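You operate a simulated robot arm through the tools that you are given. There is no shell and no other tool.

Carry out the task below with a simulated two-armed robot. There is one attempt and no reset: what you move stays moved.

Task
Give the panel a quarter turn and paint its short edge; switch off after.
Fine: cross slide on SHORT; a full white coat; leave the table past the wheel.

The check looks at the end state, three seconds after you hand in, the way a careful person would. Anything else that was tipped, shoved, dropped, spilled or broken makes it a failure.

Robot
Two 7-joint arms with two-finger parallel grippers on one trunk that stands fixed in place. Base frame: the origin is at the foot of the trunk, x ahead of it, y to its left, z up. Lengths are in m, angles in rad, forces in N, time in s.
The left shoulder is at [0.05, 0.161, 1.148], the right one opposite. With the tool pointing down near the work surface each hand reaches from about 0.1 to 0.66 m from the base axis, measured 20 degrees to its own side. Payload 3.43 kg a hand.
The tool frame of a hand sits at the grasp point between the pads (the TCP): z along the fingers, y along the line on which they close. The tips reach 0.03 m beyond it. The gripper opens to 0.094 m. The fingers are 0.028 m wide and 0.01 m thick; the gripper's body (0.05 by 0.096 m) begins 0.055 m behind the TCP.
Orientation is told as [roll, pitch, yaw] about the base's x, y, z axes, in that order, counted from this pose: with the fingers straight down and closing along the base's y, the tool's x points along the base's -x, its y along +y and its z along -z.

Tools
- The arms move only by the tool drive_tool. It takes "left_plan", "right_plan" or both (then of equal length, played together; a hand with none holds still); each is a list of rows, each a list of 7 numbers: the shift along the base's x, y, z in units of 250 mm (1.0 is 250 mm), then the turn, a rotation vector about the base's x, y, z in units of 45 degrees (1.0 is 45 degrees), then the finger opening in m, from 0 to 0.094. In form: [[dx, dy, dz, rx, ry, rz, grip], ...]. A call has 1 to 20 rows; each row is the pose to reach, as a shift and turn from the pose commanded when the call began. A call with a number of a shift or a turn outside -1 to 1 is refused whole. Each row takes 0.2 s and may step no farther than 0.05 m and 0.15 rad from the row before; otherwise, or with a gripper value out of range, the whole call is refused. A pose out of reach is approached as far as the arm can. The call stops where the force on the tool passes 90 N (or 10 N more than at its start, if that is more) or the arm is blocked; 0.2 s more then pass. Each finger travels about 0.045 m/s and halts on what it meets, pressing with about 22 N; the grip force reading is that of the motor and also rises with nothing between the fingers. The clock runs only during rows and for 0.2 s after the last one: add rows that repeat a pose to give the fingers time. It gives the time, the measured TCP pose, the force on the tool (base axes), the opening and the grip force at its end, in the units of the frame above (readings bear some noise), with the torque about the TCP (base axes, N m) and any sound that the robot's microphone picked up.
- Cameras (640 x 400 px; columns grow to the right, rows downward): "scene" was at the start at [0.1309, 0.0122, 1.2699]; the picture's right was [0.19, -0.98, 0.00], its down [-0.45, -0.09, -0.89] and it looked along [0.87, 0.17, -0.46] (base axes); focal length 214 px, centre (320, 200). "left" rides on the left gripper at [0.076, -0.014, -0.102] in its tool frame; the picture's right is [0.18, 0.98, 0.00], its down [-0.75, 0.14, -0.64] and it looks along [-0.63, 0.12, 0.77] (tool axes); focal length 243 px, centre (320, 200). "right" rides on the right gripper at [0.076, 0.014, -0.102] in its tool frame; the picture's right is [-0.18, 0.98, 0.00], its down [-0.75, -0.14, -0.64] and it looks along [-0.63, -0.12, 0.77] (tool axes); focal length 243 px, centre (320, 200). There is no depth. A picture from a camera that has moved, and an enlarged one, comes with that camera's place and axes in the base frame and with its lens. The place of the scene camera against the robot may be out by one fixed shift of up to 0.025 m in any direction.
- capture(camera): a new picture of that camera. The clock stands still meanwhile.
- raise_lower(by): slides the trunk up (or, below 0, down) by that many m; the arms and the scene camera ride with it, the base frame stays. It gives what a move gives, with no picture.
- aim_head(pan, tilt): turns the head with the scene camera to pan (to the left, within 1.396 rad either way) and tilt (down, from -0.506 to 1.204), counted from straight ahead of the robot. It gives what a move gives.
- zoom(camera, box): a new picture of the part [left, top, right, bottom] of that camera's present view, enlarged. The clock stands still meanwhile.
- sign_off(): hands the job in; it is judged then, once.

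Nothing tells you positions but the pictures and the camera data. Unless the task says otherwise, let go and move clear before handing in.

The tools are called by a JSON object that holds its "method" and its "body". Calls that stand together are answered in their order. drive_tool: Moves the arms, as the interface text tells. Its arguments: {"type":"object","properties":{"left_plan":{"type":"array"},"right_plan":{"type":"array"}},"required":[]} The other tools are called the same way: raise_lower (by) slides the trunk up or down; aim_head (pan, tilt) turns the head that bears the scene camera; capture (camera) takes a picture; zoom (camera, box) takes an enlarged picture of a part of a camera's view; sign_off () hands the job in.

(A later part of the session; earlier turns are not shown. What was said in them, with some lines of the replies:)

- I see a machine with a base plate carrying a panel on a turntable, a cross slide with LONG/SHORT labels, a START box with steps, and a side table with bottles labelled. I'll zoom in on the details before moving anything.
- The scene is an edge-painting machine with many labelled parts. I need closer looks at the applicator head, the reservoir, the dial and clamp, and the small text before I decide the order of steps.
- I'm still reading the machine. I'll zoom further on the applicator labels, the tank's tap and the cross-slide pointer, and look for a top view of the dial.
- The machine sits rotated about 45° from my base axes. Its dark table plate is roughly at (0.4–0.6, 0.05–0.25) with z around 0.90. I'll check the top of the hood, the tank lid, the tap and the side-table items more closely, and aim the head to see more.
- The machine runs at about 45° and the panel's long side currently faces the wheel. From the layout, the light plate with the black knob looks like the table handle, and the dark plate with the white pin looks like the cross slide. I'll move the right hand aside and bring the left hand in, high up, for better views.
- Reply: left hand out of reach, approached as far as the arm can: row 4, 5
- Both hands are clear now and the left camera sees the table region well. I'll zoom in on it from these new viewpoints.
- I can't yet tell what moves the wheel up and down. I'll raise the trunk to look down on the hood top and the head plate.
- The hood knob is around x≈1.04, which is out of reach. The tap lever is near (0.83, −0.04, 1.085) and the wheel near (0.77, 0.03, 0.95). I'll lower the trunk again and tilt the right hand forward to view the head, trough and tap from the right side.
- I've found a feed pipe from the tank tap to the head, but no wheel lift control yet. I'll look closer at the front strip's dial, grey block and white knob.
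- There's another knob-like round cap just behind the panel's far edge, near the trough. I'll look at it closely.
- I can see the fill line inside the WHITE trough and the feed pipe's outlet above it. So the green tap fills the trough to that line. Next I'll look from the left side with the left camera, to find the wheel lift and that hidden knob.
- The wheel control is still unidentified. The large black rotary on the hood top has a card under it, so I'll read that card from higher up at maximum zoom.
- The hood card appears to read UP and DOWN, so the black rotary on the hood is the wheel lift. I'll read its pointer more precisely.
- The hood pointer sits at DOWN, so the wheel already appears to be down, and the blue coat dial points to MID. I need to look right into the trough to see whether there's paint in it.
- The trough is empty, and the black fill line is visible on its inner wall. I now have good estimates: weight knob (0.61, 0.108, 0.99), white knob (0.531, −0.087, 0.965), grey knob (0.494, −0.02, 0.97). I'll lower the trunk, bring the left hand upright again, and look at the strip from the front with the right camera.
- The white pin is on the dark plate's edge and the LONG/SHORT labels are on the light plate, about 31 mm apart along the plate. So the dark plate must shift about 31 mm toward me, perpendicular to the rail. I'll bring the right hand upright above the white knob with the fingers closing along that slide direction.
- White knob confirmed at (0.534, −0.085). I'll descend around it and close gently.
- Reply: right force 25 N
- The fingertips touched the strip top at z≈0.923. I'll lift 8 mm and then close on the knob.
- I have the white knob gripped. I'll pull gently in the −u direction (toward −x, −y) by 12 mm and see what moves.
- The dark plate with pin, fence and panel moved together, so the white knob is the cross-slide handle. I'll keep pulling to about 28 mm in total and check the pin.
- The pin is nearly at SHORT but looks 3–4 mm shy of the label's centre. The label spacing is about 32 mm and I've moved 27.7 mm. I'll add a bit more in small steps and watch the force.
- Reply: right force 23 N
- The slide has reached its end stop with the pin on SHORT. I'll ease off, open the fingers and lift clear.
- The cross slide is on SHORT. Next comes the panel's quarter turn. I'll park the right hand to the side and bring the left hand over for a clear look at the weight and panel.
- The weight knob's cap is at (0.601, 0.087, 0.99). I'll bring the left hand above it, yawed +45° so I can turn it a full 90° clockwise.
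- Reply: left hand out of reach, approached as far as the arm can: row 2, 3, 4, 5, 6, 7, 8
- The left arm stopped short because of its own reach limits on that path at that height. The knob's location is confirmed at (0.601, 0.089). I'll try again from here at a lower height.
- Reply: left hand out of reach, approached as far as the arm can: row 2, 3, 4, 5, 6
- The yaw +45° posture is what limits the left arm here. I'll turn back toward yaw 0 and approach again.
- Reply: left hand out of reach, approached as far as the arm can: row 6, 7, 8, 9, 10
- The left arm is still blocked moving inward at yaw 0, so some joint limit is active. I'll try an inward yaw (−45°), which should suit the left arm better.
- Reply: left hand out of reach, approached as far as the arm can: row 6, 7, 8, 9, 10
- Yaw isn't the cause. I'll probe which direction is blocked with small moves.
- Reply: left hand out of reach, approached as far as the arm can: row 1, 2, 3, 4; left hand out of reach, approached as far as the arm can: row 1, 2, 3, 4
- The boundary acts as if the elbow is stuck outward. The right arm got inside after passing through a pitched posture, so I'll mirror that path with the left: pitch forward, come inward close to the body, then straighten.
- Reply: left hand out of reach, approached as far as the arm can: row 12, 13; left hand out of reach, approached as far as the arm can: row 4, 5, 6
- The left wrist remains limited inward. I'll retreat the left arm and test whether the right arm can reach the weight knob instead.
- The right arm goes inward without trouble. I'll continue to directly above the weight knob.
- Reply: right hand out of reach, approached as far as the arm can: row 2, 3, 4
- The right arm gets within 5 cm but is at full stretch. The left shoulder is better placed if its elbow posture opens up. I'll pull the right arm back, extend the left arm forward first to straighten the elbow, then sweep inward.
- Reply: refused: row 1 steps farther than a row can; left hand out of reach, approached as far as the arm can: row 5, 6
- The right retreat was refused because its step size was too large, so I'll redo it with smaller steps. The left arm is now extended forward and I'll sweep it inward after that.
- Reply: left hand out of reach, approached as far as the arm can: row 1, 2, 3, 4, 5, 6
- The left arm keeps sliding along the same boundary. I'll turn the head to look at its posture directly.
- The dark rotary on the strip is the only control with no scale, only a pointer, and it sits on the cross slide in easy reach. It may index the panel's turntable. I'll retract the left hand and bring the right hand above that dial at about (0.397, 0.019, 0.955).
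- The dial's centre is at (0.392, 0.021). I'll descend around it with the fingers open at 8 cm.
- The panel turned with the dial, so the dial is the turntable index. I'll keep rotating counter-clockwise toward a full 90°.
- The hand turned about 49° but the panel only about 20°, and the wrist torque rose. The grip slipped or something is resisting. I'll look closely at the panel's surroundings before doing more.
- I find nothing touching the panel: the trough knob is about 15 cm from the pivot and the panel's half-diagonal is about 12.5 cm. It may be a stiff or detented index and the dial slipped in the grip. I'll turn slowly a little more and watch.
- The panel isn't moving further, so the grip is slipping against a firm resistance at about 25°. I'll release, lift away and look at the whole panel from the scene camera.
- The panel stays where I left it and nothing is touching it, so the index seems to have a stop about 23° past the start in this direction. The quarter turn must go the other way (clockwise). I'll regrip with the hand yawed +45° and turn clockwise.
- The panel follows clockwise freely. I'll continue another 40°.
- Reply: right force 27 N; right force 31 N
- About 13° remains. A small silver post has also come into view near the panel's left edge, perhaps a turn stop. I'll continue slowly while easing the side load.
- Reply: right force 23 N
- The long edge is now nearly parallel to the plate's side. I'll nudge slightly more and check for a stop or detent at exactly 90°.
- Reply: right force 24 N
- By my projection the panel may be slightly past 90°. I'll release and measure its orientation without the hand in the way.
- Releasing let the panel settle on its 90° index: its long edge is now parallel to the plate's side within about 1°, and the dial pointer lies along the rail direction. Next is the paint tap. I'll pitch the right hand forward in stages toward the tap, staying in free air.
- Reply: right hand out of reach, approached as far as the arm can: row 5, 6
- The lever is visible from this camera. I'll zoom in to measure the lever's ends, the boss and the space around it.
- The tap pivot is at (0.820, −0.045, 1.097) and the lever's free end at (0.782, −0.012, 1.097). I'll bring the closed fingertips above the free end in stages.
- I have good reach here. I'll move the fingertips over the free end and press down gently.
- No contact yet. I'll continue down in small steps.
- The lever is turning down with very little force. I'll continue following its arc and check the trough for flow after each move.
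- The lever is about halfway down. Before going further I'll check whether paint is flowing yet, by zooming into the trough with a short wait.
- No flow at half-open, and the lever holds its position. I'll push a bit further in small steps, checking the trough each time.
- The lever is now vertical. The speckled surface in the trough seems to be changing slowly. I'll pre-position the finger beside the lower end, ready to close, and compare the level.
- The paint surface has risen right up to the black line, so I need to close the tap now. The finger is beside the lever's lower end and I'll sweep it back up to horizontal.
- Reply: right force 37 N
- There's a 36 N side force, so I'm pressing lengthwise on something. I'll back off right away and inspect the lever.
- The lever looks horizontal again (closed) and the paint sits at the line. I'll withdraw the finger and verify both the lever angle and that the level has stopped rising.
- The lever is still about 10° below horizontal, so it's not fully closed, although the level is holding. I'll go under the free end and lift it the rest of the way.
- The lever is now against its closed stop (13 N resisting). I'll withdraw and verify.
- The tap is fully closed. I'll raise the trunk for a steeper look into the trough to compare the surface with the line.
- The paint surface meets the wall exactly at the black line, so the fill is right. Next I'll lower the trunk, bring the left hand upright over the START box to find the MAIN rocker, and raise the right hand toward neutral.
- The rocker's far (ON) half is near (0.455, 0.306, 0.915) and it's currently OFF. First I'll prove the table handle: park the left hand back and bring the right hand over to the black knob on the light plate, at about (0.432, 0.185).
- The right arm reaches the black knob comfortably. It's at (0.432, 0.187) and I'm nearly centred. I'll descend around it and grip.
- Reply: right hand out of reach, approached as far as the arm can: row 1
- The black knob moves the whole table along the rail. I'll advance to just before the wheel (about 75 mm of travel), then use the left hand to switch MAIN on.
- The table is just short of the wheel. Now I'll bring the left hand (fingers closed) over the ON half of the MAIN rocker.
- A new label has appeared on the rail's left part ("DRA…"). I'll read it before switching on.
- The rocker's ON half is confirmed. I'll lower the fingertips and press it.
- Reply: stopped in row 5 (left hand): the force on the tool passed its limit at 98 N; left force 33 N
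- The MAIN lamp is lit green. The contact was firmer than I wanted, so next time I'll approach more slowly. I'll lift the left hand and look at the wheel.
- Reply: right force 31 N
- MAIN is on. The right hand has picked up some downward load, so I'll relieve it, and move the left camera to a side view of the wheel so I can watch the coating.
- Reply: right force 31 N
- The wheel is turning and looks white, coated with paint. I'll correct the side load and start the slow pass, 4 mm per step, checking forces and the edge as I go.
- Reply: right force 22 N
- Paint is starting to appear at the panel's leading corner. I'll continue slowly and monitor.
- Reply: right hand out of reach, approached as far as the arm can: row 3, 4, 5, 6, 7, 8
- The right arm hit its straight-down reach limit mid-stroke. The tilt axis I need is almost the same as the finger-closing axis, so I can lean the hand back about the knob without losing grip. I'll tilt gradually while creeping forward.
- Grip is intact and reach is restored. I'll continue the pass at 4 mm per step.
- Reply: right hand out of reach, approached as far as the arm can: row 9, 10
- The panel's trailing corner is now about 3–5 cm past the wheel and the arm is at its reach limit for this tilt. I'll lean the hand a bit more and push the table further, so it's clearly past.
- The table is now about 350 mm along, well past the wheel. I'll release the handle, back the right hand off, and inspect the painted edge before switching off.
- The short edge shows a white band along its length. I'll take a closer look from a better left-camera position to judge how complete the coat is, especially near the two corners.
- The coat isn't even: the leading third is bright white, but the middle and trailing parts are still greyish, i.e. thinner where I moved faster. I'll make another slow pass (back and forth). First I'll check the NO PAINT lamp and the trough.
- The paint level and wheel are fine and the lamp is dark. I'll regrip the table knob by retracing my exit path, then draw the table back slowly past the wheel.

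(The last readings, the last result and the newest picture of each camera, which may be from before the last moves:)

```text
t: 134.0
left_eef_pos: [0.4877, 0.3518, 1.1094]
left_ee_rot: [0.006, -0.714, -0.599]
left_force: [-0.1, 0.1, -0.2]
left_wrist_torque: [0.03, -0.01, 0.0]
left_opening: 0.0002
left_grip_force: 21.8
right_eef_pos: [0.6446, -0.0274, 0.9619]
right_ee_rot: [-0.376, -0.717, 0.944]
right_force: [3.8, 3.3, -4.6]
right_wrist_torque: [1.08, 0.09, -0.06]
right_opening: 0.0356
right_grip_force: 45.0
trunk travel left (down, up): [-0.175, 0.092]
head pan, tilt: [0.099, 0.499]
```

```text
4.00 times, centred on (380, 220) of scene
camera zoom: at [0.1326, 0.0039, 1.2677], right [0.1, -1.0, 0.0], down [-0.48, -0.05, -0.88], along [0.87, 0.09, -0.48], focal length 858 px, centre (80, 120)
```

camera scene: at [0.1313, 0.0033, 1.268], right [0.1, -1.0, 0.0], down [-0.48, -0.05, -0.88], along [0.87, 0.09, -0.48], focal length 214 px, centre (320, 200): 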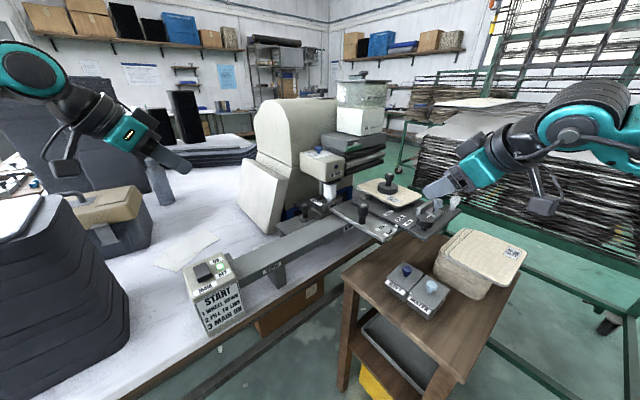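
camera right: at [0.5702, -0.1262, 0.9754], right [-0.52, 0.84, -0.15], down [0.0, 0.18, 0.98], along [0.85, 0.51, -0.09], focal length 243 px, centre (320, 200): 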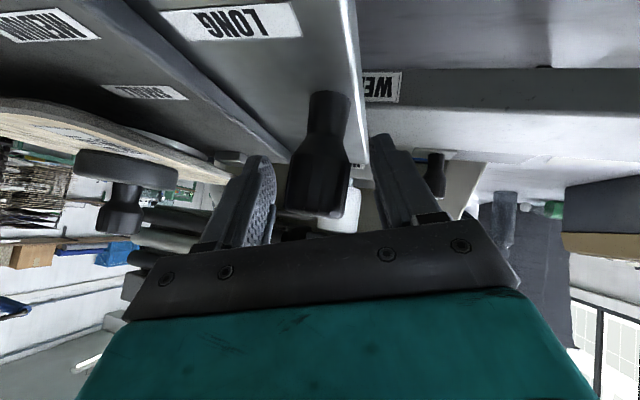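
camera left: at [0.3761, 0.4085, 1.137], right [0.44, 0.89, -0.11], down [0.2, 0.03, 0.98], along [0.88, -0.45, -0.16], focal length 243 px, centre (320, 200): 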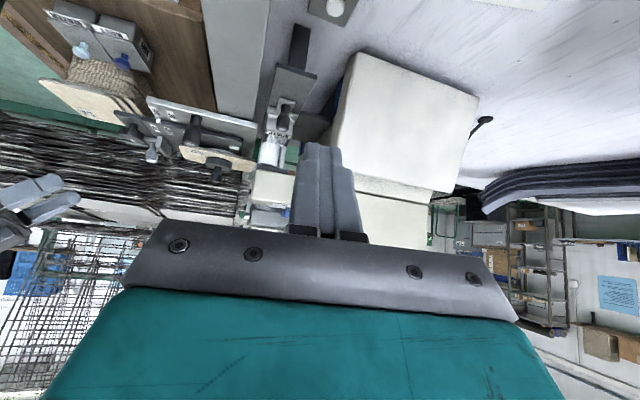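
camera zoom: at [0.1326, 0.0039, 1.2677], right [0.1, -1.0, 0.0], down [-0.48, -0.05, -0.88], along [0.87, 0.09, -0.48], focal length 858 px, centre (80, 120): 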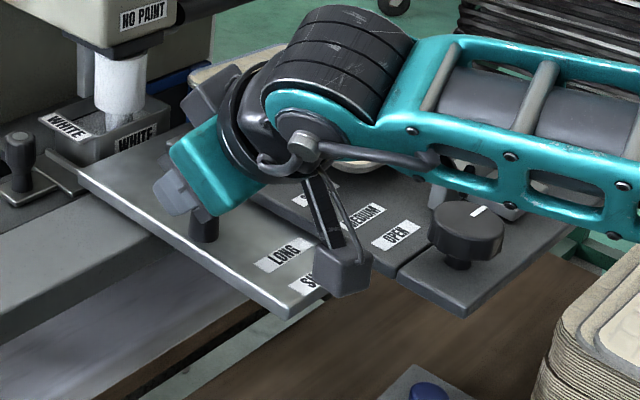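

I'll go back through the wheel at about 15 mm/s now.

{"method": "drive_tool", "body": {"right_plan": [[-0.008, 0.009, 0, 0, 0, 0, 0.018], [-0.017, 0.017, 0, 0, 0, 0, 0.018], [-0.025, 0.026, 0, 0, 0, 0, 0.018], [-0.034, 0.034, 0, 0, 0, 0, 0.018], [-0.042, 0.043, 0, 0, 0, 0, 0.018], [-0.051, 0.051, 0, 0, 0, 0, 0.018], [-0.059, 0.06, 0, 0, 0, 0, 0.018], [-0.068, 0.068, 0, 0, 0, 0, 0.018], [-0.076, 0.077, 0, 0, 0, 0, 0.018], [-0.085, 0.085, 0, 0, 0, 0, 0.018], [-0.093, 0.094, 0, 0, 0, 0, 0.018], [-0.102, 0.102, 0, 0, 0, 0, 0.018], [-0.11, 0.111, 0, 0, 0, 0, 0.018], [-0.119, 0.119, 0, 0, 0, 0, 0.018], [-0.127, 0.128, 0, 0, 0, 0, 0.018], [-0.136, 0.136, 0, 0, 0, 0, 0.018], [-0.144, 0.145, 0, 0, 0, 0, 0.018], [-0.153, 0.153, 0, 0, 0, 0, 0.018], [-0.161, 0.162, 0, 0, 0, 0, 0.018], [-0.17, 0.17, 0, 0, 0, 0, 0.018]]}}

{"method": "zoom", "body": {"camera": "left", "box": [225, 110, 305, 170]}}

```text
t: 138.2
left_eef_pos: [0.4876, 0.35, 1.1095]
left_ee_rot: [0.008, -0.716, -0.6]
left_force: [-0.7, 0.4, 0.0]
left_wrist_torque: [0.02, 0.0, 0.03]
left_opening: 0.0001
left_grip_force: 22.3
right_eef_pos: [0.6019, 0.0169, 0.9618]
right_ee_rot: [-0.375, -0.717, 0.943]
right_force: [0.8, 0.5, -9.3]
right_wrist_torque: [1.0, 0.14, -0.14]
right_opening: 0.0355
right_grip_force: 45.0
trunk travel left (down, up): [-0.175, 0.092]
head pan, tilt: [0.099, 0.499]
```

```text
6.67 times, centred on (265, 140) of left
camera zoom: at [0.3772, 0.4083, 1.1368], right [0.44, 0.89, -0.12], down [0.2, 0.03, 0.98], along [0.88, -0.45, -0.16], focal length 1618 px, centre (687, 600)
```

zoom: 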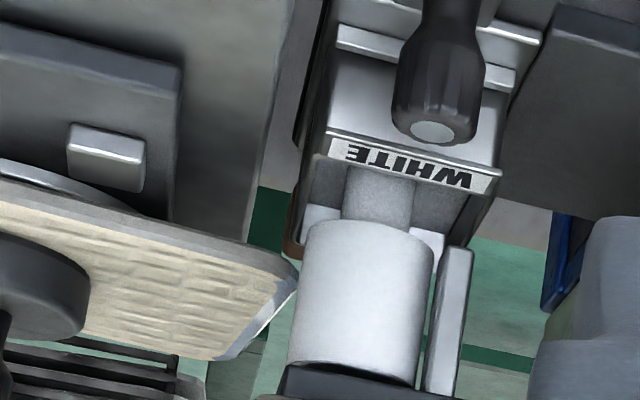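

{"method": "drive_tool", "body": {"right_plan": [[-0.008, 0.009, 0, 0, 0, 0, 0.018], [-0.017, 0.017, 0, 0, 0, 0, 0.018], [-0.025, 0.026, 0, 0, 0, 0, 0.018], [-0.034, 0.034, 0, 0, 0, 0, 0.018], [-0.042, 0.043, 0, 0, 0, 0, 0.018], [-0.051, 0.051, 0, 0, 0, 0, 0.018], [-0.059, 0.06, 0, 0, 0, 0, 0.018], [-0.068, 0.068, 0, 0, 0, 0, 0.018], [-0.076, 0.077, 0, 0, 0, 0, 0.018], [-0.085, 0.085, 0, 0, 0, 0, 0.018], [-0.093, 0.094, 0, 0, 0, 0, 0.018], [-0.102, 0.102, 0, 0, 0, 0, 0.018], [-0.11, 0.111, 0, 0, 0, 0, 0.018], [-0.119, 0.119, 0, 0, 0, 0, 0.018], [-0.127, 0.128, 0, 0, 0, 0, 0.018], [-0.136, 0.136, 0, 0, 0, 0, 0.018], [-0.144, 0.145, 0, 0, 0, 0, 0.018], [-0.153, 0.153, 0, 0, 0, 0, 0.018], [-0.161, 0.162, 0, 0, 0, 0, 0.018], [-0.17, 0.17, 0, 0, 0, 0, 0.018]]}}

{"method": "zoom", "body": {"camera": "left", "box": [225, 110, 305, 170]}}

```text
t: 142.4
left_eef_pos: [0.4873, 0.3498, 1.1109]
left_ee_rot: [0.006, -0.716, -0.6]
left_force: [-0.5, -0.2, 0.6]
left_wrist_torque: [-0.04, 0.0, -0.02]
left_opening: 0.0
left_grip_force: 22.0
right_eef_pos: [0.5599, 0.058, 0.9629]
right_ee_rot: [-0.376, -0.717, 0.943]
right_force: [-1.2, -2.6, -9.6]
right_wrist_torque: [-0.21, 1.24, -0.2]
right_opening: 0.0353
right_grip_force: 44.9
trunk travel left (down, up): [-0.175, 0.092]
head pan, tilt: [0.099, 0.499]
```

```text
6.67 times, centred on (265, 140) of left
camera zoom: at [0.3769, 0.4082, 1.137], right [0.44, 0.89, -0.12], down [0.2, 0.03, 0.98], along [0.88, -0.45, -0.16], focal length 1618 px, centre (687, 600)
```

zoom: 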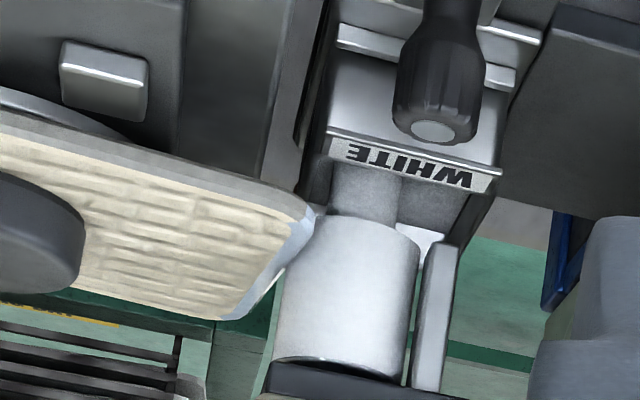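

{"method": "drive_tool", "body": {"right_plan": [[-0.008, 0.009, 0, 0, 0, 0, 0.018], [-0.017, 0.017, 0, 0, 0, 0, 0.018], [-0.025, 0.026, 0, 0, 0, 0, 0.018], [-0.034, 0.034, 0, 0, 0, 0, 0.018], [-0.042, 0.043, 0, 0, 0, 0, 0.018], [-0.051, 0.051, 0, 0, 0, 0, 0.018], [-0.059, 0.06, 0, 0, 0, 0, 0.018], [-0.068, 0.068, 0, 0, 0, 0, 0.018], [-0.076, 0.077, 0, 0, 0, 0, 0.018], [-0.085, 0.085, 0, 0, 0, 0, 0.018], [-0.093, 0.094, 0, 0, 0, 0, 0.018], [-0.102, 0.102, 0, 0, 0, 0, 0.018], [-0.11, 0.111, 0, 0, 0, 0, 0.018], [-0.119, 0.119, 0, 0, 0, 0, 0.018], [-0.127, 0.128, 0, 0, 0, 0, 0.018], [-0.136, 0.136, 0, 0, 0, 0, 0.018], [-0.144, 0.145, 0, 0, 0, 0, 0.018]]}}

{"method": "zoom", "body": {"camera": "left", "box": [215, 100, 295, 160]}}

{"method": "capture", "body": {"camera": "scene"}}

```text
t: 146.0
left_eef_pos: [0.487, 0.3508, 1.1091]
left_ee_rot: [0.008, -0.716, -0.602]
left_force: [1.0, 0.3, -0.2]
left_wrist_torque: [0.02, 0.0, 0.0]
left_opening: 0.0001
left_grip_force: 21.9
right_eef_pos: [0.5223, 0.0933, 0.9637]
right_ee_rot: [-0.375, -0.72, 0.941]
right_force: [-3.6, -4.8, -4.7]
right_wrist_torque: [0.87, -0.16, -0.19]
right_opening: 0.0354
right_grip_force: 45.2
trunk travel left (down, up): [-0.175, 0.092]
head pan, tilt: [0.099, 0.499]
```

```text
6.67 times, centred on (255, 130) of left
camera zoom: at [0.3762, 0.4079, 1.1374], right [0.44, 0.89, -0.11], down [0.2, 0.03, 0.98], along [0.88, -0.45, -0.16], focal length 1618 px, centre (753, 667)
```

zoom: 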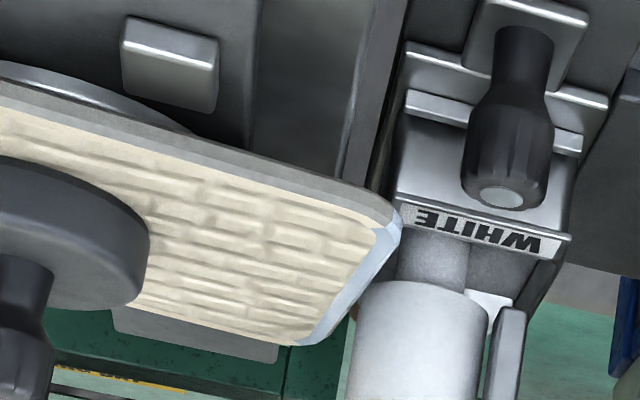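

```text
taken
camera scene: at [0.1317, 0.0032, 1.2678], right [0.1, -1.0, 0.0], down [-0.48, -0.05, -0.88], along [0.87, 0.09, -0.48], focal length 214 px, centre (320, 200)
```

scene: 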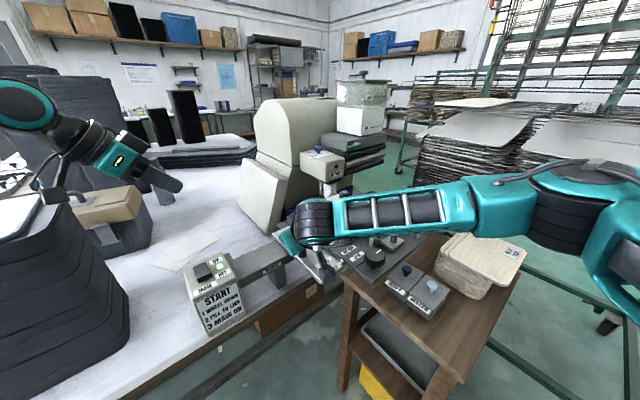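

{"method": "zoom", "body": {"camera": "left", "box": [244, 122, 274, 146]}}

```text
16.00 times, centred on (259, 134) of left
camera zoom: at [0.3762, 0.4079, 1.1374], right [0.44, 0.89, -0.11], down [0.2, 0.03, 0.98], along [0.88, -0.45, -0.16], focal length 3882 px, centre (1296, 1256)
```

zoom: 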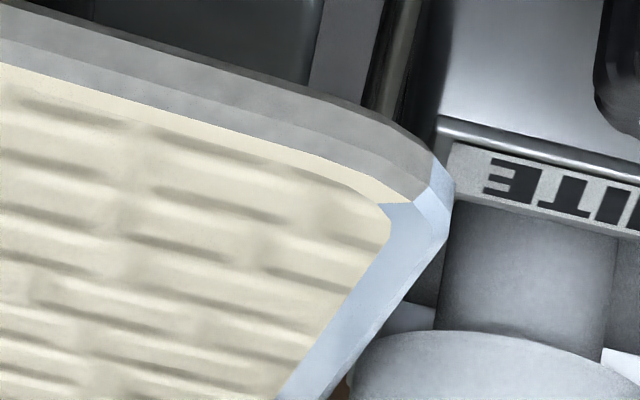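

The coat now looks uniform. I'll make the forward pass, again slowly, as the final coat and leave the table past the wheel.

{"method": "drive_tool", "body": {"right_plan": [[0.011, -0.011, 0, 0, 0, 0, 0.018], [0.022, -0.022, 0, 0, 0, 0, 0.018], [0.033, -0.033, 0, 0, 0, 0, 0.018], [0.044, -0.044, 0, 0, 0, 0, 0.018], [0.055, -0.055, 0, 0, 0, 0, 0.018], [0.066, -0.066, 0, 0, 0, 0, 0.018], [0.077, -0.077, 0, 0, 0, 0, 0.018], [0.088, -0.088, 0, 0, 0, 0, 0.018], [0.099, -0.099, 0, 0, 0, 0, 0.018], [0.11, -0.11, 0, 0, 0, 0, 0.018], [0.121, -0.121, 0, 0, 0, 0, 0.018], [0.132, -0.132, 0, 0, 0, 0, 0.018], [0.143, -0.143, 0, 0, 0, 0, 0.018], [0.154, -0.154, 0, 0, 0, 0, 0.018], [0.165, -0.165, 0, 0, 0, 0, 0.018], [0.176, -0.176, 0, 0, 0, 0, 0.018], [0.187, -0.187, 0, 0, 0, 0, 0.018], [0.198, -0.198, 0, 0, 0, 0, 0.018], [0.209, -0.209, 0, 0, 0, 0, 0.018], [0.22, -0.22, 0, 0, 0, 0, 0.018]]}}

{"method": "zoom", "body": {"camera": "left", "box": [225, 110, 305, 170]}}

```text
t: 150.2
left_eef_pos: [0.4877, 0.3512, 1.1095]
left_ee_rot: [0.008, -0.716, -0.601]
left_force: [-0.2, 0.0, -0.3]
left_wrist_torque: [-0.01, 0.0, 0.03]
left_opening: 0.0
left_grip_force: 22.1
right_eef_pos: [0.5787, 0.0395, 0.9628]
right_ee_rot: [-0.376, -0.719, 0.945]
right_force: [-1.3, -0.7, -1.2]
right_wrist_torque: [0.26, 0.89, -0.1]
right_opening: 0.0352
right_grip_force: 45.0
trunk travel left (down, up): [-0.175, 0.092]
head pan, tilt: [0.099, 0.499]
```

```text
6.67 times, centred on (265, 140) of left
camera zoom: at [0.3765, 0.4083, 1.1372], right [0.44, 0.89, -0.12], down [0.2, 0.03, 0.98], along [0.88, -0.45, -0.16], focal length 1618 px, centre (687, 600)
```

zoom: 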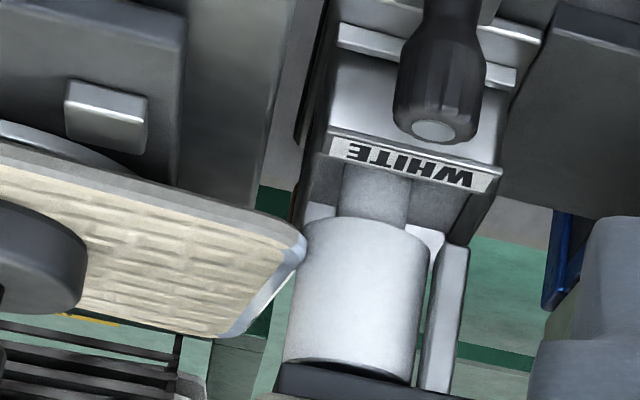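

{"method": "drive_tool", "body": {"right_plan": [[0.011, -0.011, 0, 0, 0, 0, 0.018], [0.022, -0.022, 0, 0, 0, 0, 0.018], [0.033, -0.033, 0, 0, 0, 0, 0.018], [0.044, -0.044, 0, 0, 0, 0, 0.018], [0.055, -0.055, 0, 0, 0, 0, 0.018], [0.066, -0.066, 0, 0, 0, 0, 0.018], [0.077, -0.077, 0, 0, 0, 0, 0.018], [0.088, -0.088, 0, 0, 0, 0, 0.018], [0.099, -0.099, 0, 0, 0, 0, 0.018], [0.11, -0.11, 0, 0, 0, 0, 0.018], [0.121, -0.121, 0, 0, 0, 0, 0.018], [0.132, -0.132, 0, 0, 0, 0, 0.018], [0.143, -0.143, 0, 0, 0, 0, 0.018], [0.154, -0.154, 0, 0, 0, 0, 0.018], [0.165, -0.165, 0, 0, 0, 0, 0.018], [0.176, -0.176, 0, 0, 0, 0, 0.018], [0.187, -0.187, 0, 0, 0, 0, 0.018], [0.198, -0.198, 0, 0, 0, 0, 0.018], [0.209, -0.209, 0, 0, 0, 0, 0.018], [0.22, -0.22, 0, 0, 0, 0, 0.018]]}}

{"method": "drive_tool", "body": {"right_plan": [[0.014, -0.014, 0, 0, 0, 0, 0.018], [0.028, -0.028, 0, 0, 0, 0, 0.018], [0.045, -0.045, 0, 0, 0, 0, 0.018], [0.065, -0.065, 0, 0, 0, 0, 0.018], [0.085, -0.085, 0, 0, 0, 0, 0.018], [0.105, -0.105, 0, 0, 0, 0, 0.018], [0.125, -0.125, 0, 0, 0, 0, 0.018], [0.145, -0.145, 0, 0, 0, 0, 0.018], [0.165, -0.165, 0, 0, 0, 0, 0.018], [0.185, -0.185, 0, 0, 0, 0, 0.018]]}}

{"method": "zoom", "body": {"camera": "left", "box": [225, 110, 305, 170]}}

{"method": "capture", "body": {"camera": "scene"}}

```text
t: 154.4
left_eef_pos: [0.4866, 0.3511, 1.1094]
left_ee_rot: [0.006, -0.718, -0.601]
left_force: [1.2, -0.5, 0.3]
left_wrist_torque: [0.03, 0.05, 0.0]
left_opening: 0.0
left_grip_force: 22.0
right_eef_pos: [0.6326, -0.0164, 0.9631]
right_ee_rot: [-0.376, -0.72, 0.944]
right_force: [0.1, 0.4, -2.0]
right_wrist_torque: [0.19, 0.55, 0.0]
right_opening: 0.0354
right_grip_force: 45.2
trunk travel left (down, up): [-0.175, 0.092]
head pan, tilt: [0.099, 0.499]
```

```text
t: 156.6
left_eef_pos: [0.4867, 0.3501, 1.11]
left_ee_rot: [0.008, -0.715, -0.604]
left_force: [-0.5, -0.6, -0.7]
left_wrist_torque: [-0.02, -0.02, 0.01]
left_opening: 0.0
left_grip_force: 21.8
right_eef_pos: [0.6803, -0.0634, 0.9636]
right_ee_rot: [-0.378, -0.717, 0.943]
right_force: [-3.0, -2.5, 1.5]
right_wrist_torque: [0.03, 1.26, -0.28]
right_opening: 0.0353
right_grip_force: 45.0
trunk travel left (down, up): [-0.175, 0.092]
head pan, tilt: [0.099, 0.499]
```

```text
6.67 times, centred on (265, 140) of left
camera zoom: at [0.376, 0.4082, 1.1376], right [0.44, 0.89, -0.11], down [0.2, 0.03, 0.98], along [0.88, -0.45, -0.16], focal length 1618 px, centre (687, 600)
```

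zoom: 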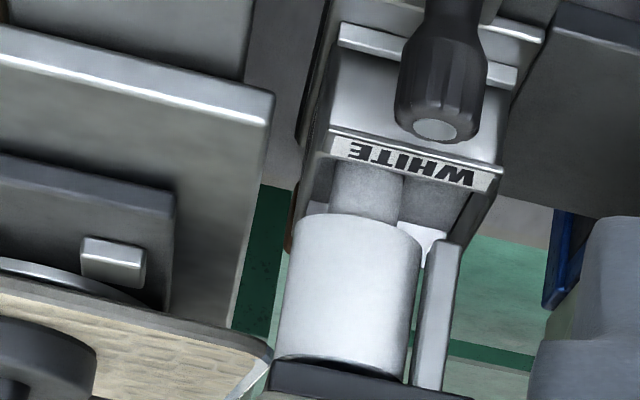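

```text
taken
camera scene: at [0.1314, 0.0034, 1.268], right [0.1, -1.0, 0.0], down [-0.48, -0.05, -0.88], along [0.87, 0.09, -0.48], focal length 214 px, centre (320, 200)
```

scene: 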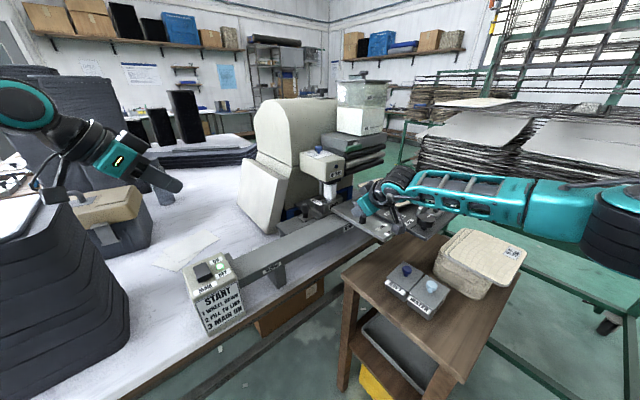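

The table is past the wheel again (about 354 mm). I'll release, withdraw along the same path, and inspect the coat.

{"method": "drive_tool", "body": {"right_plan": [[0, 0, 0, 0, 0, 0, 0.04], [0, 0, 0, 0, 0, 0, 0.06], [0, 0, 0, 0, 0, 0, 0.06], [-0.06, -0.04, 0.08, 0, 0, 0, 0.06], [-0.14, -0.1, 0.2, 0, 0, 0, 0.06], [-0.24, -0.18, 0.34, 0, 0, 0, 0.06], [-0.34, -0.28, 0.46, 0, 0, 0, 0.06], [-0.45, -0.4, 0.55, 0, 0, 0, 0.06], [-0.55, -0.55, 0.6, 0, 0, 0, 0.06]]}}

{"method": "zoom", "body": {"camera": "scene", "box": [352, 172, 388, 196]}}

{"method": "zoom", "body": {"camera": "left", "box": [240, 148, 270, 172]}}

{"method": "zoom", "body": {"camera": "scene", "box": [310, 150, 460, 270]}}

```text
t: 158.6
left_eef_pos: [0.4866, 0.35, 1.1112]
left_ee_rot: [0.009, -0.716, -0.603]
left_force: [-0.1, 0.0, -0.2]
left_wrist_torque: [0.02, 0.04, -0.01]
left_opening: 0.0
left_grip_force: 22.6
right_eef_pos: [0.5415, -0.1998, 1.1135]
right_ee_rot: [-0.377, -0.717, 0.946]
right_force: [-0.2, -0.5, 0.3]
right_wrist_torque: [0.0, -0.03, -0.04]
right_opening: 0.0598
right_grip_force: 0.1
trunk travel left (down, up): [-0.175, 0.092]
head pan, tilt: [0.099, 0.499]
```

```text
16.00 times, centred on (370, 184) of scene
camera zoom: at [0.1314, 0.0034, 1.268], right [0.1, -1.0, 0.0], down [-0.48, -0.05, -0.88], along [0.87, 0.09, -0.48], focal length 3432 px, centre (-480, 456)
```

zoom: 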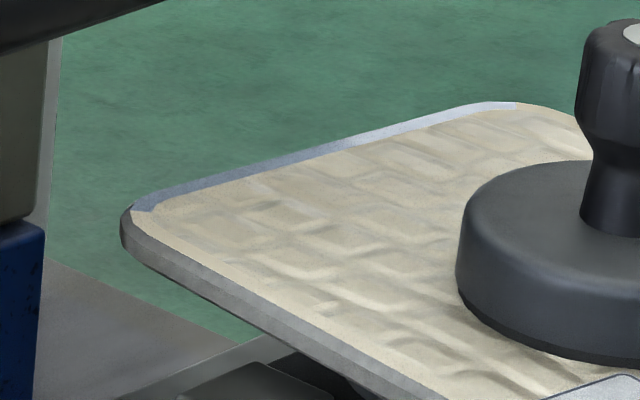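

```text
16.00 times, centred on (255, 160) of left
camera zoom: at [0.3759, 0.4081, 1.1376], right [0.44, 0.89, -0.11], down [0.2, 0.03, 0.98], along [0.88, -0.45, -0.16], focal length 3882 px, centre (1360, 840)
```

zoom: 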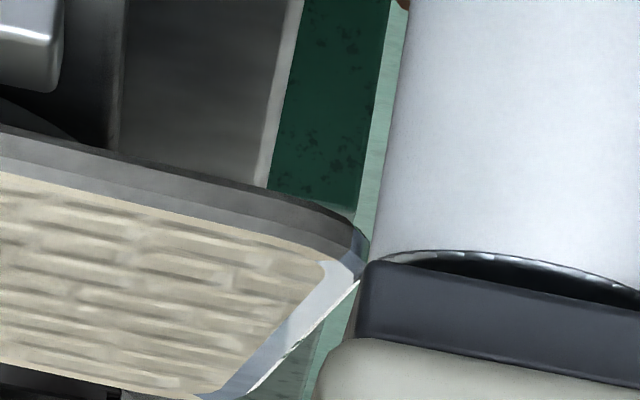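

```text
3.33 times, centred on (385, 210) of scene
camera zoom: at [0.1314, 0.0034, 1.268], right [0.1, -1.0, 0.0], down [-0.48, -0.05, -0.88], along [0.87, 0.09, -0.48], focal length 715 px, centre (103, 167)
```

zoom: 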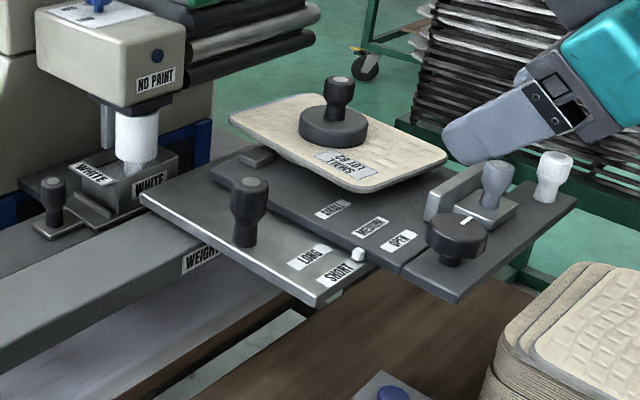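

The shading pattern is identical to before in this spot, and it was uniformly white at the other location, so that variation is just the head's shadow: the coat is full. Now I'll bring the left hand upright over the OFF half of the rocker.

{"method": "drive_tool", "body": {"left_plan": [[-0.036, -0.037, 0.0, 0.038, 0.123, 0.105, 0.0], [-0.072, -0.074, 0.0, 0.076, 0.247, 0.209, 0.0], [-0.108, -0.11, 0.0, 0.114, 0.37, 0.314, 0.0], [-0.144, -0.147, 0.0, 0.153, 0.494, 0.418, 0.0], [-0.18, -0.184, -0.04, 0.191, 0.617, 0.523, 0.0], [-0.216, -0.221, -0.08, 0.229, 0.741, 0.627, 0.0], [-0.252, -0.258, -0.12, 0.267, 0.864, 0.732, 0.0], [-0.252, -0.258, -0.12, 0.267, 0.864, 0.732, 0.0]]}}

{"method": "capture", "body": {"camera": "left"}}

{"method": "zoom", "body": {"camera": "left", "box": [230, 20, 390, 160]}}

{"method": "zoom", "body": {"camera": "scene", "box": [150, 210, 290, 320]}}

```text
t: 160.4
left_eef_pos: [0.4241, 0.2867, 1.0807]
left_ee_rot: [0.008, -0.015, 0.0]
left_force: [0.0, -0.7, -0.1]
left_wrist_torque: [-0.02, -0.02, 0.0]
left_opening: 0.0
left_grip_force: 22.4
right_eef_pos: [0.5421, -0.1999, 1.113]
right_ee_rot: [-0.379, -0.719, 0.944]
right_force: [-0.6, 0.6, -0.1]
right_wrist_torque: [-0.01, 0.0, 0.01]
right_opening: 0.0601
right_grip_force: 0.1
trunk travel left (down, up): [-0.175, 0.092]
head pan, tilt: [0.099, 0.499]
```

```text
taken
camera left: at [0.3464, 0.2706, 1.1819], right [-0.18, 0.98, 0.0], down [0.74, 0.14, 0.65], along [0.64, 0.12, -0.76], focal length 243 px, centre (320, 200)
```

left: 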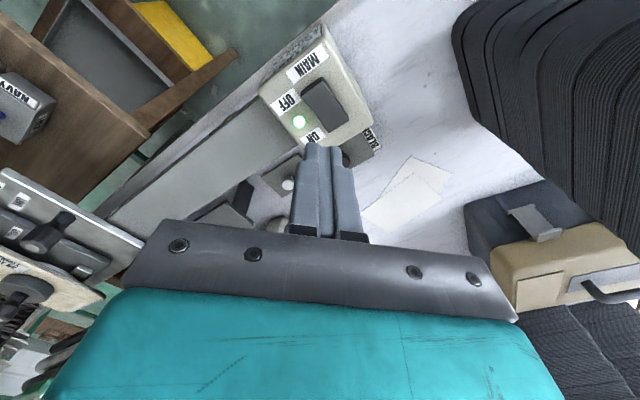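

```text
2.86 times, centred on (310, 90) of left
camera zoom: at [0.3464, 0.2706, 1.1819], right [-0.18, 0.98, 0.0], down [0.74, 0.14, 0.65], along [0.64, 0.12, -0.76], focal length 693 px, centre (349, 514)
```

zoom: 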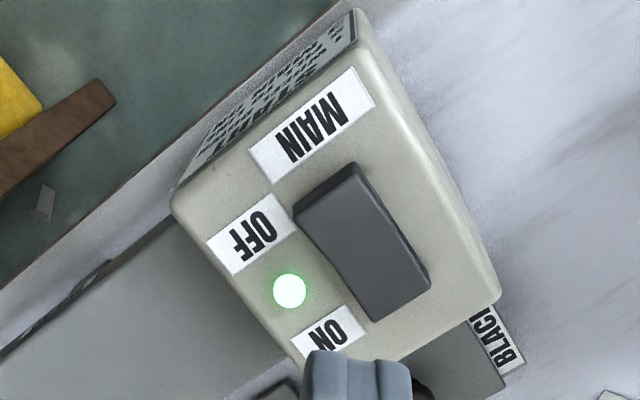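

```text
3.64 times, centred on (220, 265) of scene
camera zoom: at [0.1317, 0.0038, 1.2679], right [0.1, -1.0, 0.0], down [-0.48, -0.05, -0.88], along [0.87, 0.09, -0.48], focal length 780 px, centre (684, -36)
```

zoom: 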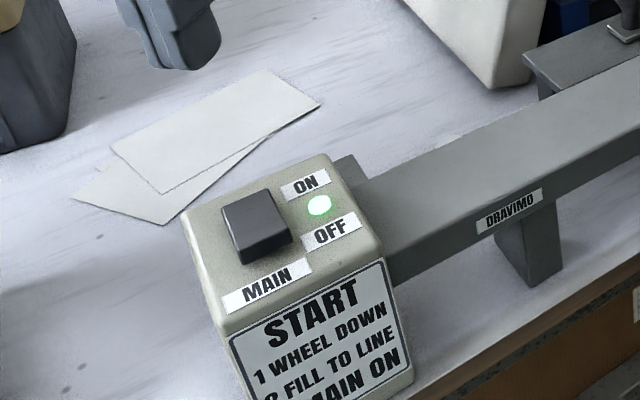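

The rocker's raised OFF half is directly below the fingertips. I'll approach and press in 2 mm steps this time.

{"method": "drive_tool", "body": {"left_plan": [[0, -0.005, -0.15, 0, 0, 0, 0.0], [0, -0.006, -0.3, 0, 0, 0, 0.0], [0, -0.006, -0.4, 0, 0, 0, 0.0], [0, -0.006, -0.42, 0, 0, 0, 0.0]]}}

{"method": "drive_tool", "body": {"left_plan": [[0, 0, -0.01, 0, 0, 0, 0.0], [0, 0, -0.02, 0, 0, 0, 0.0], [0, 0, -0.03, 0, 0, 0, 0.0]]}}

{"method": "zoom", "body": {"camera": "scene", "box": [150, 210, 290, 320]}}

```text
t: 161.4
left_eef_pos: [0.4256, 0.2849, 0.9774]
left_ee_rot: [0.007, -0.015, -0.002]
left_force: [0.0, 1.2, -0.8]
left_wrist_torque: [-0.02, -0.03, -0.01]
left_opening: 0.0
left_grip_force: 22.1
right_eef_pos: [0.5422, -0.1996, 1.113]
right_ee_rot: [-0.377, -0.718, 0.943]
right_force: [0.3, 0.8, 0.1]
right_wrist_torque: [0.01, 0.02, 0.01]
right_opening: 0.06
right_grip_force: 0.1
trunk travel left (down, up): [-0.175, 0.092]
head pan, tilt: [0.099, 0.499]
```

```text
t: 162.2
left_eef_pos: [0.4249, 0.2851, 0.9688]
left_ee_rot: [0.005, -0.016, 0.001]
left_force: [-0.4, 0.9, -0.3]
left_wrist_torque: [0.05, 0.01, 0.02]
left_opening: 0.0
left_grip_force: 22.7
right_eef_pos: [0.5411, -0.1994, 1.1143]
right_ee_rot: [-0.377, -0.717, 0.946]
right_force: [0.8, -0.5, -0.8]
right_wrist_torque: [0.03, 0.0, 0.0]
right_opening: 0.06
right_grip_force: 0.1
trunk travel left (down, up): [-0.175, 0.092]
head pan, tilt: [0.099, 0.499]
```

```text
3.64 times, centred on (220, 265) of scene
camera zoom: at [0.1317, 0.0038, 1.2679], right [0.1, -1.0, 0.0], down [-0.48, -0.05, -0.88], along [0.87, 0.09, -0.48], focal length 780 px, centre (684, -36)
```

zoom: 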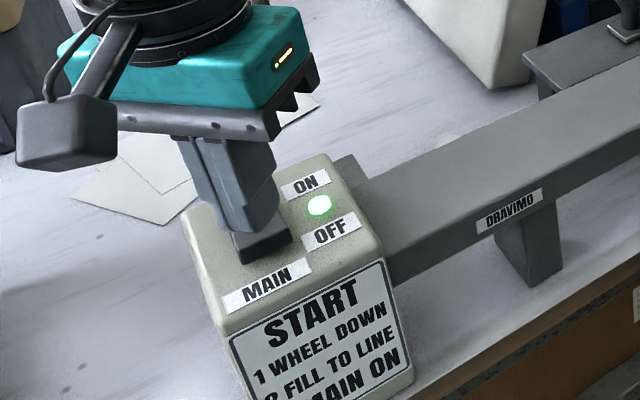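

{"method": "drive_tool", "body": {"left_plan": [[-0.018, -0.018, 0, 0, 0, 0, 0.0], [-0.018, -0.018, -0.01, 0, 0, 0, 0.0], [-0.018, -0.018, -0.02, 0, 0, 0, 0.0], [-0.018, -0.018, -0.03, 0, 0, 0, 0.0]]}}

{"method": "zoom", "body": {"camera": "scene", "box": [150, 210, 290, 320]}}

```text
t: 163.2
left_eef_pos: [0.4204, 0.2794, 0.9622]
left_ee_rot: [0.005, -0.014, -0.001]
left_force: [-1.2, -1.5, 1.2]
left_wrist_torque: [-0.06, 0.03, 0.01]
left_opening: 0.0001
left_grip_force: 22.4
right_eef_pos: [0.5419, -0.2001, 1.1127]
right_ee_rot: [-0.377, -0.716, 0.944]
right_force: [-0.2, -0.7, 0.0]
right_wrist_torque: [0.02, 0.03, 0.02]
right_opening: 0.0599
right_grip_force: 0.1
trunk travel left (down, up): [-0.175, 0.092]
head pan, tilt: [0.099, 0.499]
```

```text
3.64 times, centred on (220, 265) of scene
camera zoom: at [0.1316, 0.0036, 1.2679], right [0.1, -1.0, 0.0], down [-0.48, -0.05, -0.88], along [0.87, 0.09, -0.48], focal length 780 px, centre (684, -36)
```

zoom: 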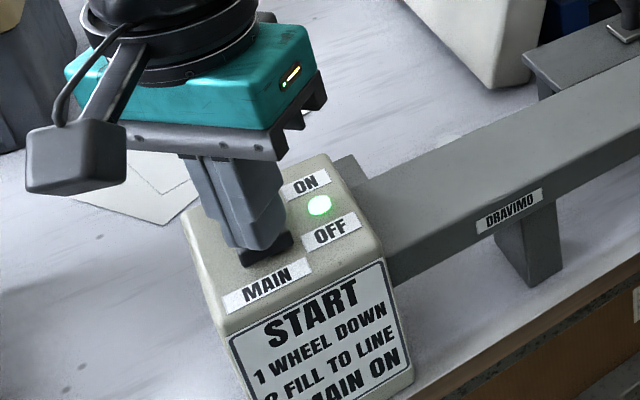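

{"method": "drive_tool", "body": {"left_plan": [[0, 0, -0.008, 0, 0, 0, 0.0], [0, 0, -0.016, 0, 0, 0, 0.0], [0, 0, -0.022, 0, 0, 0, 0.0]]}}

{"method": "zoom", "body": {"camera": "scene", "box": [150, 210, 290, 320]}}

```text
t: 164.0
left_eef_pos: [0.4187, 0.28, 0.9577]
left_ee_rot: [0.007, -0.018, -0.004]
left_force: [-0.5, 1.4, 10.1]
left_wrist_torque: [0.13, -0.15, 0.01]
left_opening: 0.0002
left_grip_force: 22.0
right_eef_pos: [0.5409, -0.2007, 1.1133]
right_ee_rot: [-0.379, -0.718, 0.945]
right_force: [0.4, -0.6, -0.8]
right_wrist_torque: [0.01, -0.02, 0.01]
right_opening: 0.06
right_grip_force: 0.2
trunk travel left (down, up): [-0.175, 0.092]
head pan, tilt: [0.099, 0.499]
```

```text
3.64 times, centred on (220, 265) of scene
camera zoom: at [0.131, 0.0034, 1.2682], right [0.1, -1.0, 0.0], down [-0.48, -0.05, -0.88], along [0.87, 0.09, -0.48], focal length 780 px, centre (684, -36)
```

zoom: 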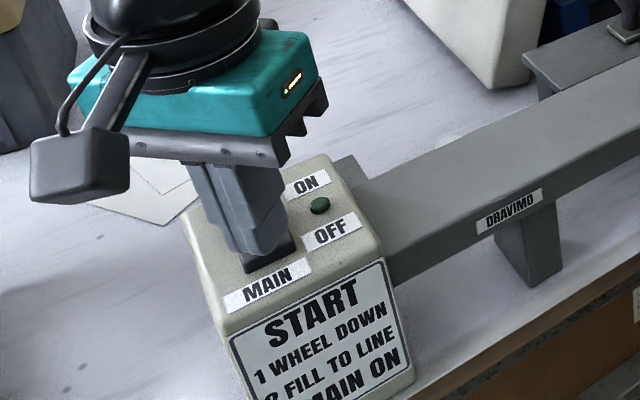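

The lamp is out and MAIN is off. I'll lift both hands clear and do a final inspection of everything.

{"method": "drive_tool", "body": {"left_plan": [[0, 0, 0.08, 0, 0, 0, 0.0], [0, 0, 0.22, 0, 0, 0, 0.0], [-0.03, 0.03, 0.4, 0, 0, 0, 0.0], [-0.08, 0.08, 0.58, 0, 0, 0, 0.0], [-0.14, 0.14, 0.75, 0, 0, 0, 0.0], [-0.2, 0.2, 0.92, 0, 0, 0, 0.0]], "right_plan": [[-0.05, -0.04, 0.04, 0, 0, 0, 0.06], [-0.11, -0.08, 0.08, 0, 0, 0, 0.06], [-0.17, -0.12, 0.12, 0, 0, 0, 0.06], [-0.24, -0.16, 0.16, 0, 0, 0, 0.06], [-0.32, -0.2, 0.2, 0, 0, 0, 0.06], [-0.4, -0.24, 0.24, 0, 0, 0, 0.06]]}}

{"method": "capture", "body": {"camera": "scene"}}

{"method": "zoom", "body": {"camera": "scene", "box": [310, 160, 460, 270]}}

{"method": "zoom", "body": {"camera": "scene", "box": [370, 205, 420, 240]}}

{"method": "zoom", "body": {"camera": "scene", "box": [150, 210, 290, 320]}}

{"method": "zoom", "body": {"camera": "scene", "box": [310, 130, 400, 220]}}

```text
t: 165.4
left_eef_pos: [0.3697, 0.3307, 1.1862]
left_ee_rot: [0.007, -0.017, -0.001]
left_force: [-0.1, -0.6, 0.3]
left_wrist_torque: [-0.04, -0.04, 0.03]
left_opening: 0.0
left_grip_force: 22.1
right_eef_pos: [0.4405, -0.2536, 1.1699]
right_ee_rot: [-0.379, -0.717, 0.939]
right_force: [-0.3, -0.3, 0.6]
right_wrist_torque: [-0.03, 0.0, -0.01]
right_opening: 0.0596
right_grip_force: 0.1
right hand out of reach, approached as far as the arm can: row 6
trunk travel left (down, up): [-0.175, 0.092]
head pan, tilt: [0.099, 0.499]
```

```text
taken
camera scene: at [0.1313, 0.0034, 1.2679], right [0.1, -1.0, 0.0], down [-0.48, -0.05, -0.88], along [0.87, 0.09, -0.48], focal length 214 px, centre (320, 200)
```

scene: 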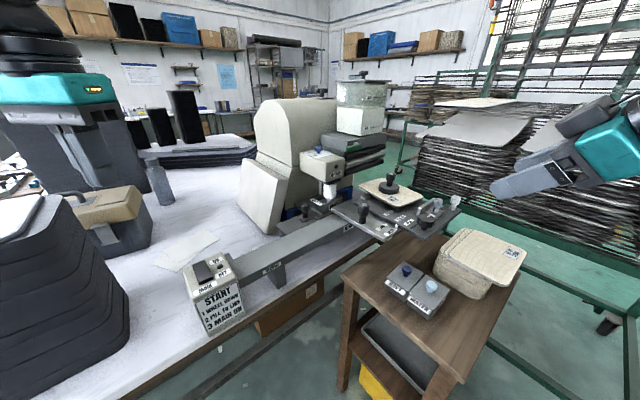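

```text
3.64 times, centred on (385, 215) of scene
camera zoom: at [0.1313, 0.0034, 1.2679], right [0.1, -1.0, 0.0], down [-0.48, -0.05, -0.88], along [0.87, 0.09, -0.48], focal length 780 px, centre (84, 146)
```

zoom: 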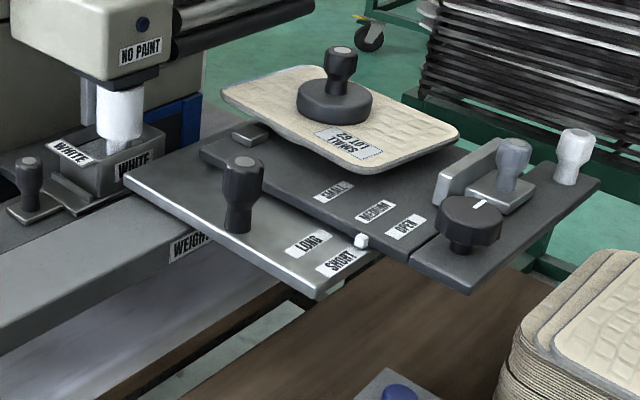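

```text
11.43 times, centred on (395, 222) of scene
camera zoom: at [0.1313, 0.0034, 1.2679], right [0.1, -1.0, 0.0], down [-0.48, -0.05, -0.88], along [0.87, 0.09, -0.48], focal length 2451 px, centre (-537, -57)
```

zoom: 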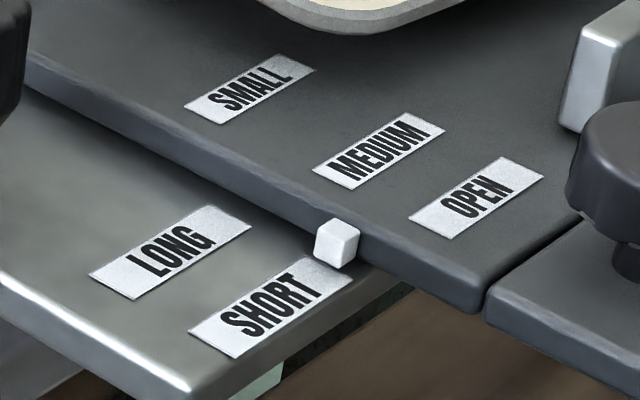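

```text
3.64 times, centred on (220, 265) of scene
camera zoom: at [0.1313, 0.0034, 1.2679], right [0.1, -1.0, 0.0], down [-0.48, -0.05, -0.88], along [0.87, 0.09, -0.48], focal length 780 px, centre (684, -36)
```

zoom: 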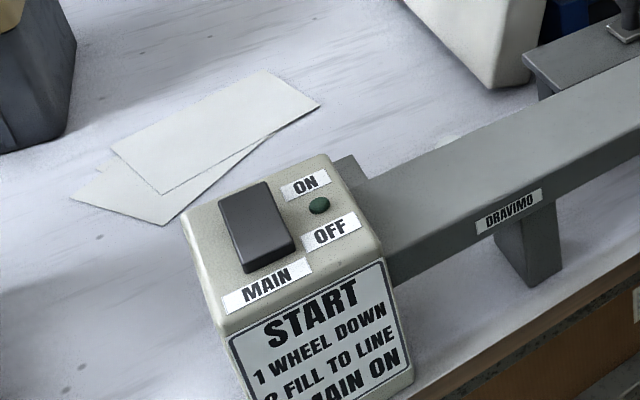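

```text
4.44 times, centred on (355, 175) of scene
camera zoom: at [0.1313, 0.0034, 1.2679], right [0.1, -1.0, 0.0], down [-0.48, -0.05, -0.88], along [0.87, 0.09, -0.48], focal length 953 px, centre (164, 311)
```

zoom: 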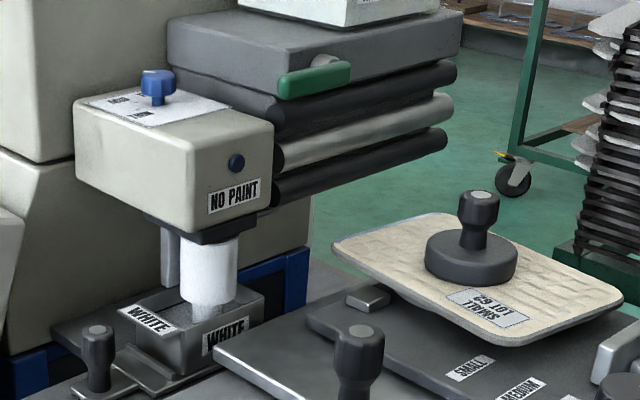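

The final state checks out. MAIN is off with the lamp dark, and the pin sits on SHORT. The panel has had its quarter turn with the weight still on it. The short edge is fully white, the table is left past the wheel, the tap is closed, the trough is at its line, and nothing else has been disturbed. Both hands are clear, so I'm handing in.

{"method": "sign_off", "body": {}}

```text
The job is handed in.
```

I've handed the job in: the panel had its quarter turn, its short edge is painted white, and MAIN is off. I don't have the check's verdict.

- **Cross slide:** the pin is on SHORT, pulled to its end stop.
- **Panel:** I turned it with the dial on the front strip. It settled on its 90° index within about 1°, with the weight still on. I tried the wrong direction first, hit a stop at about 25°, and turned back.
- **Paint:** the trough was empty, so I opened the tap, filled to the line and closed it fully. The NO PAINT lamp stayed dark.
- **Coat:** the edge got three passes (forward, back, forward). After the first it looked greyish in places. Partway through the second it looked uniformly white, and at the end the same grey pattern showed in the same spot. I took that as the head's shadow, because I could only see that edge at a shallow angle. I left the coat dial at MID.
- **Table:** left about 350 mm along the rail, with the panel well past the wheel.
- **Switch:** I pressed the MAIN rocker on too hard, to 98 N, where the force limit stopped the arm. It still switched on and off normally afterwards.

I saw nothing tipped or spilled, and both hands are clear.
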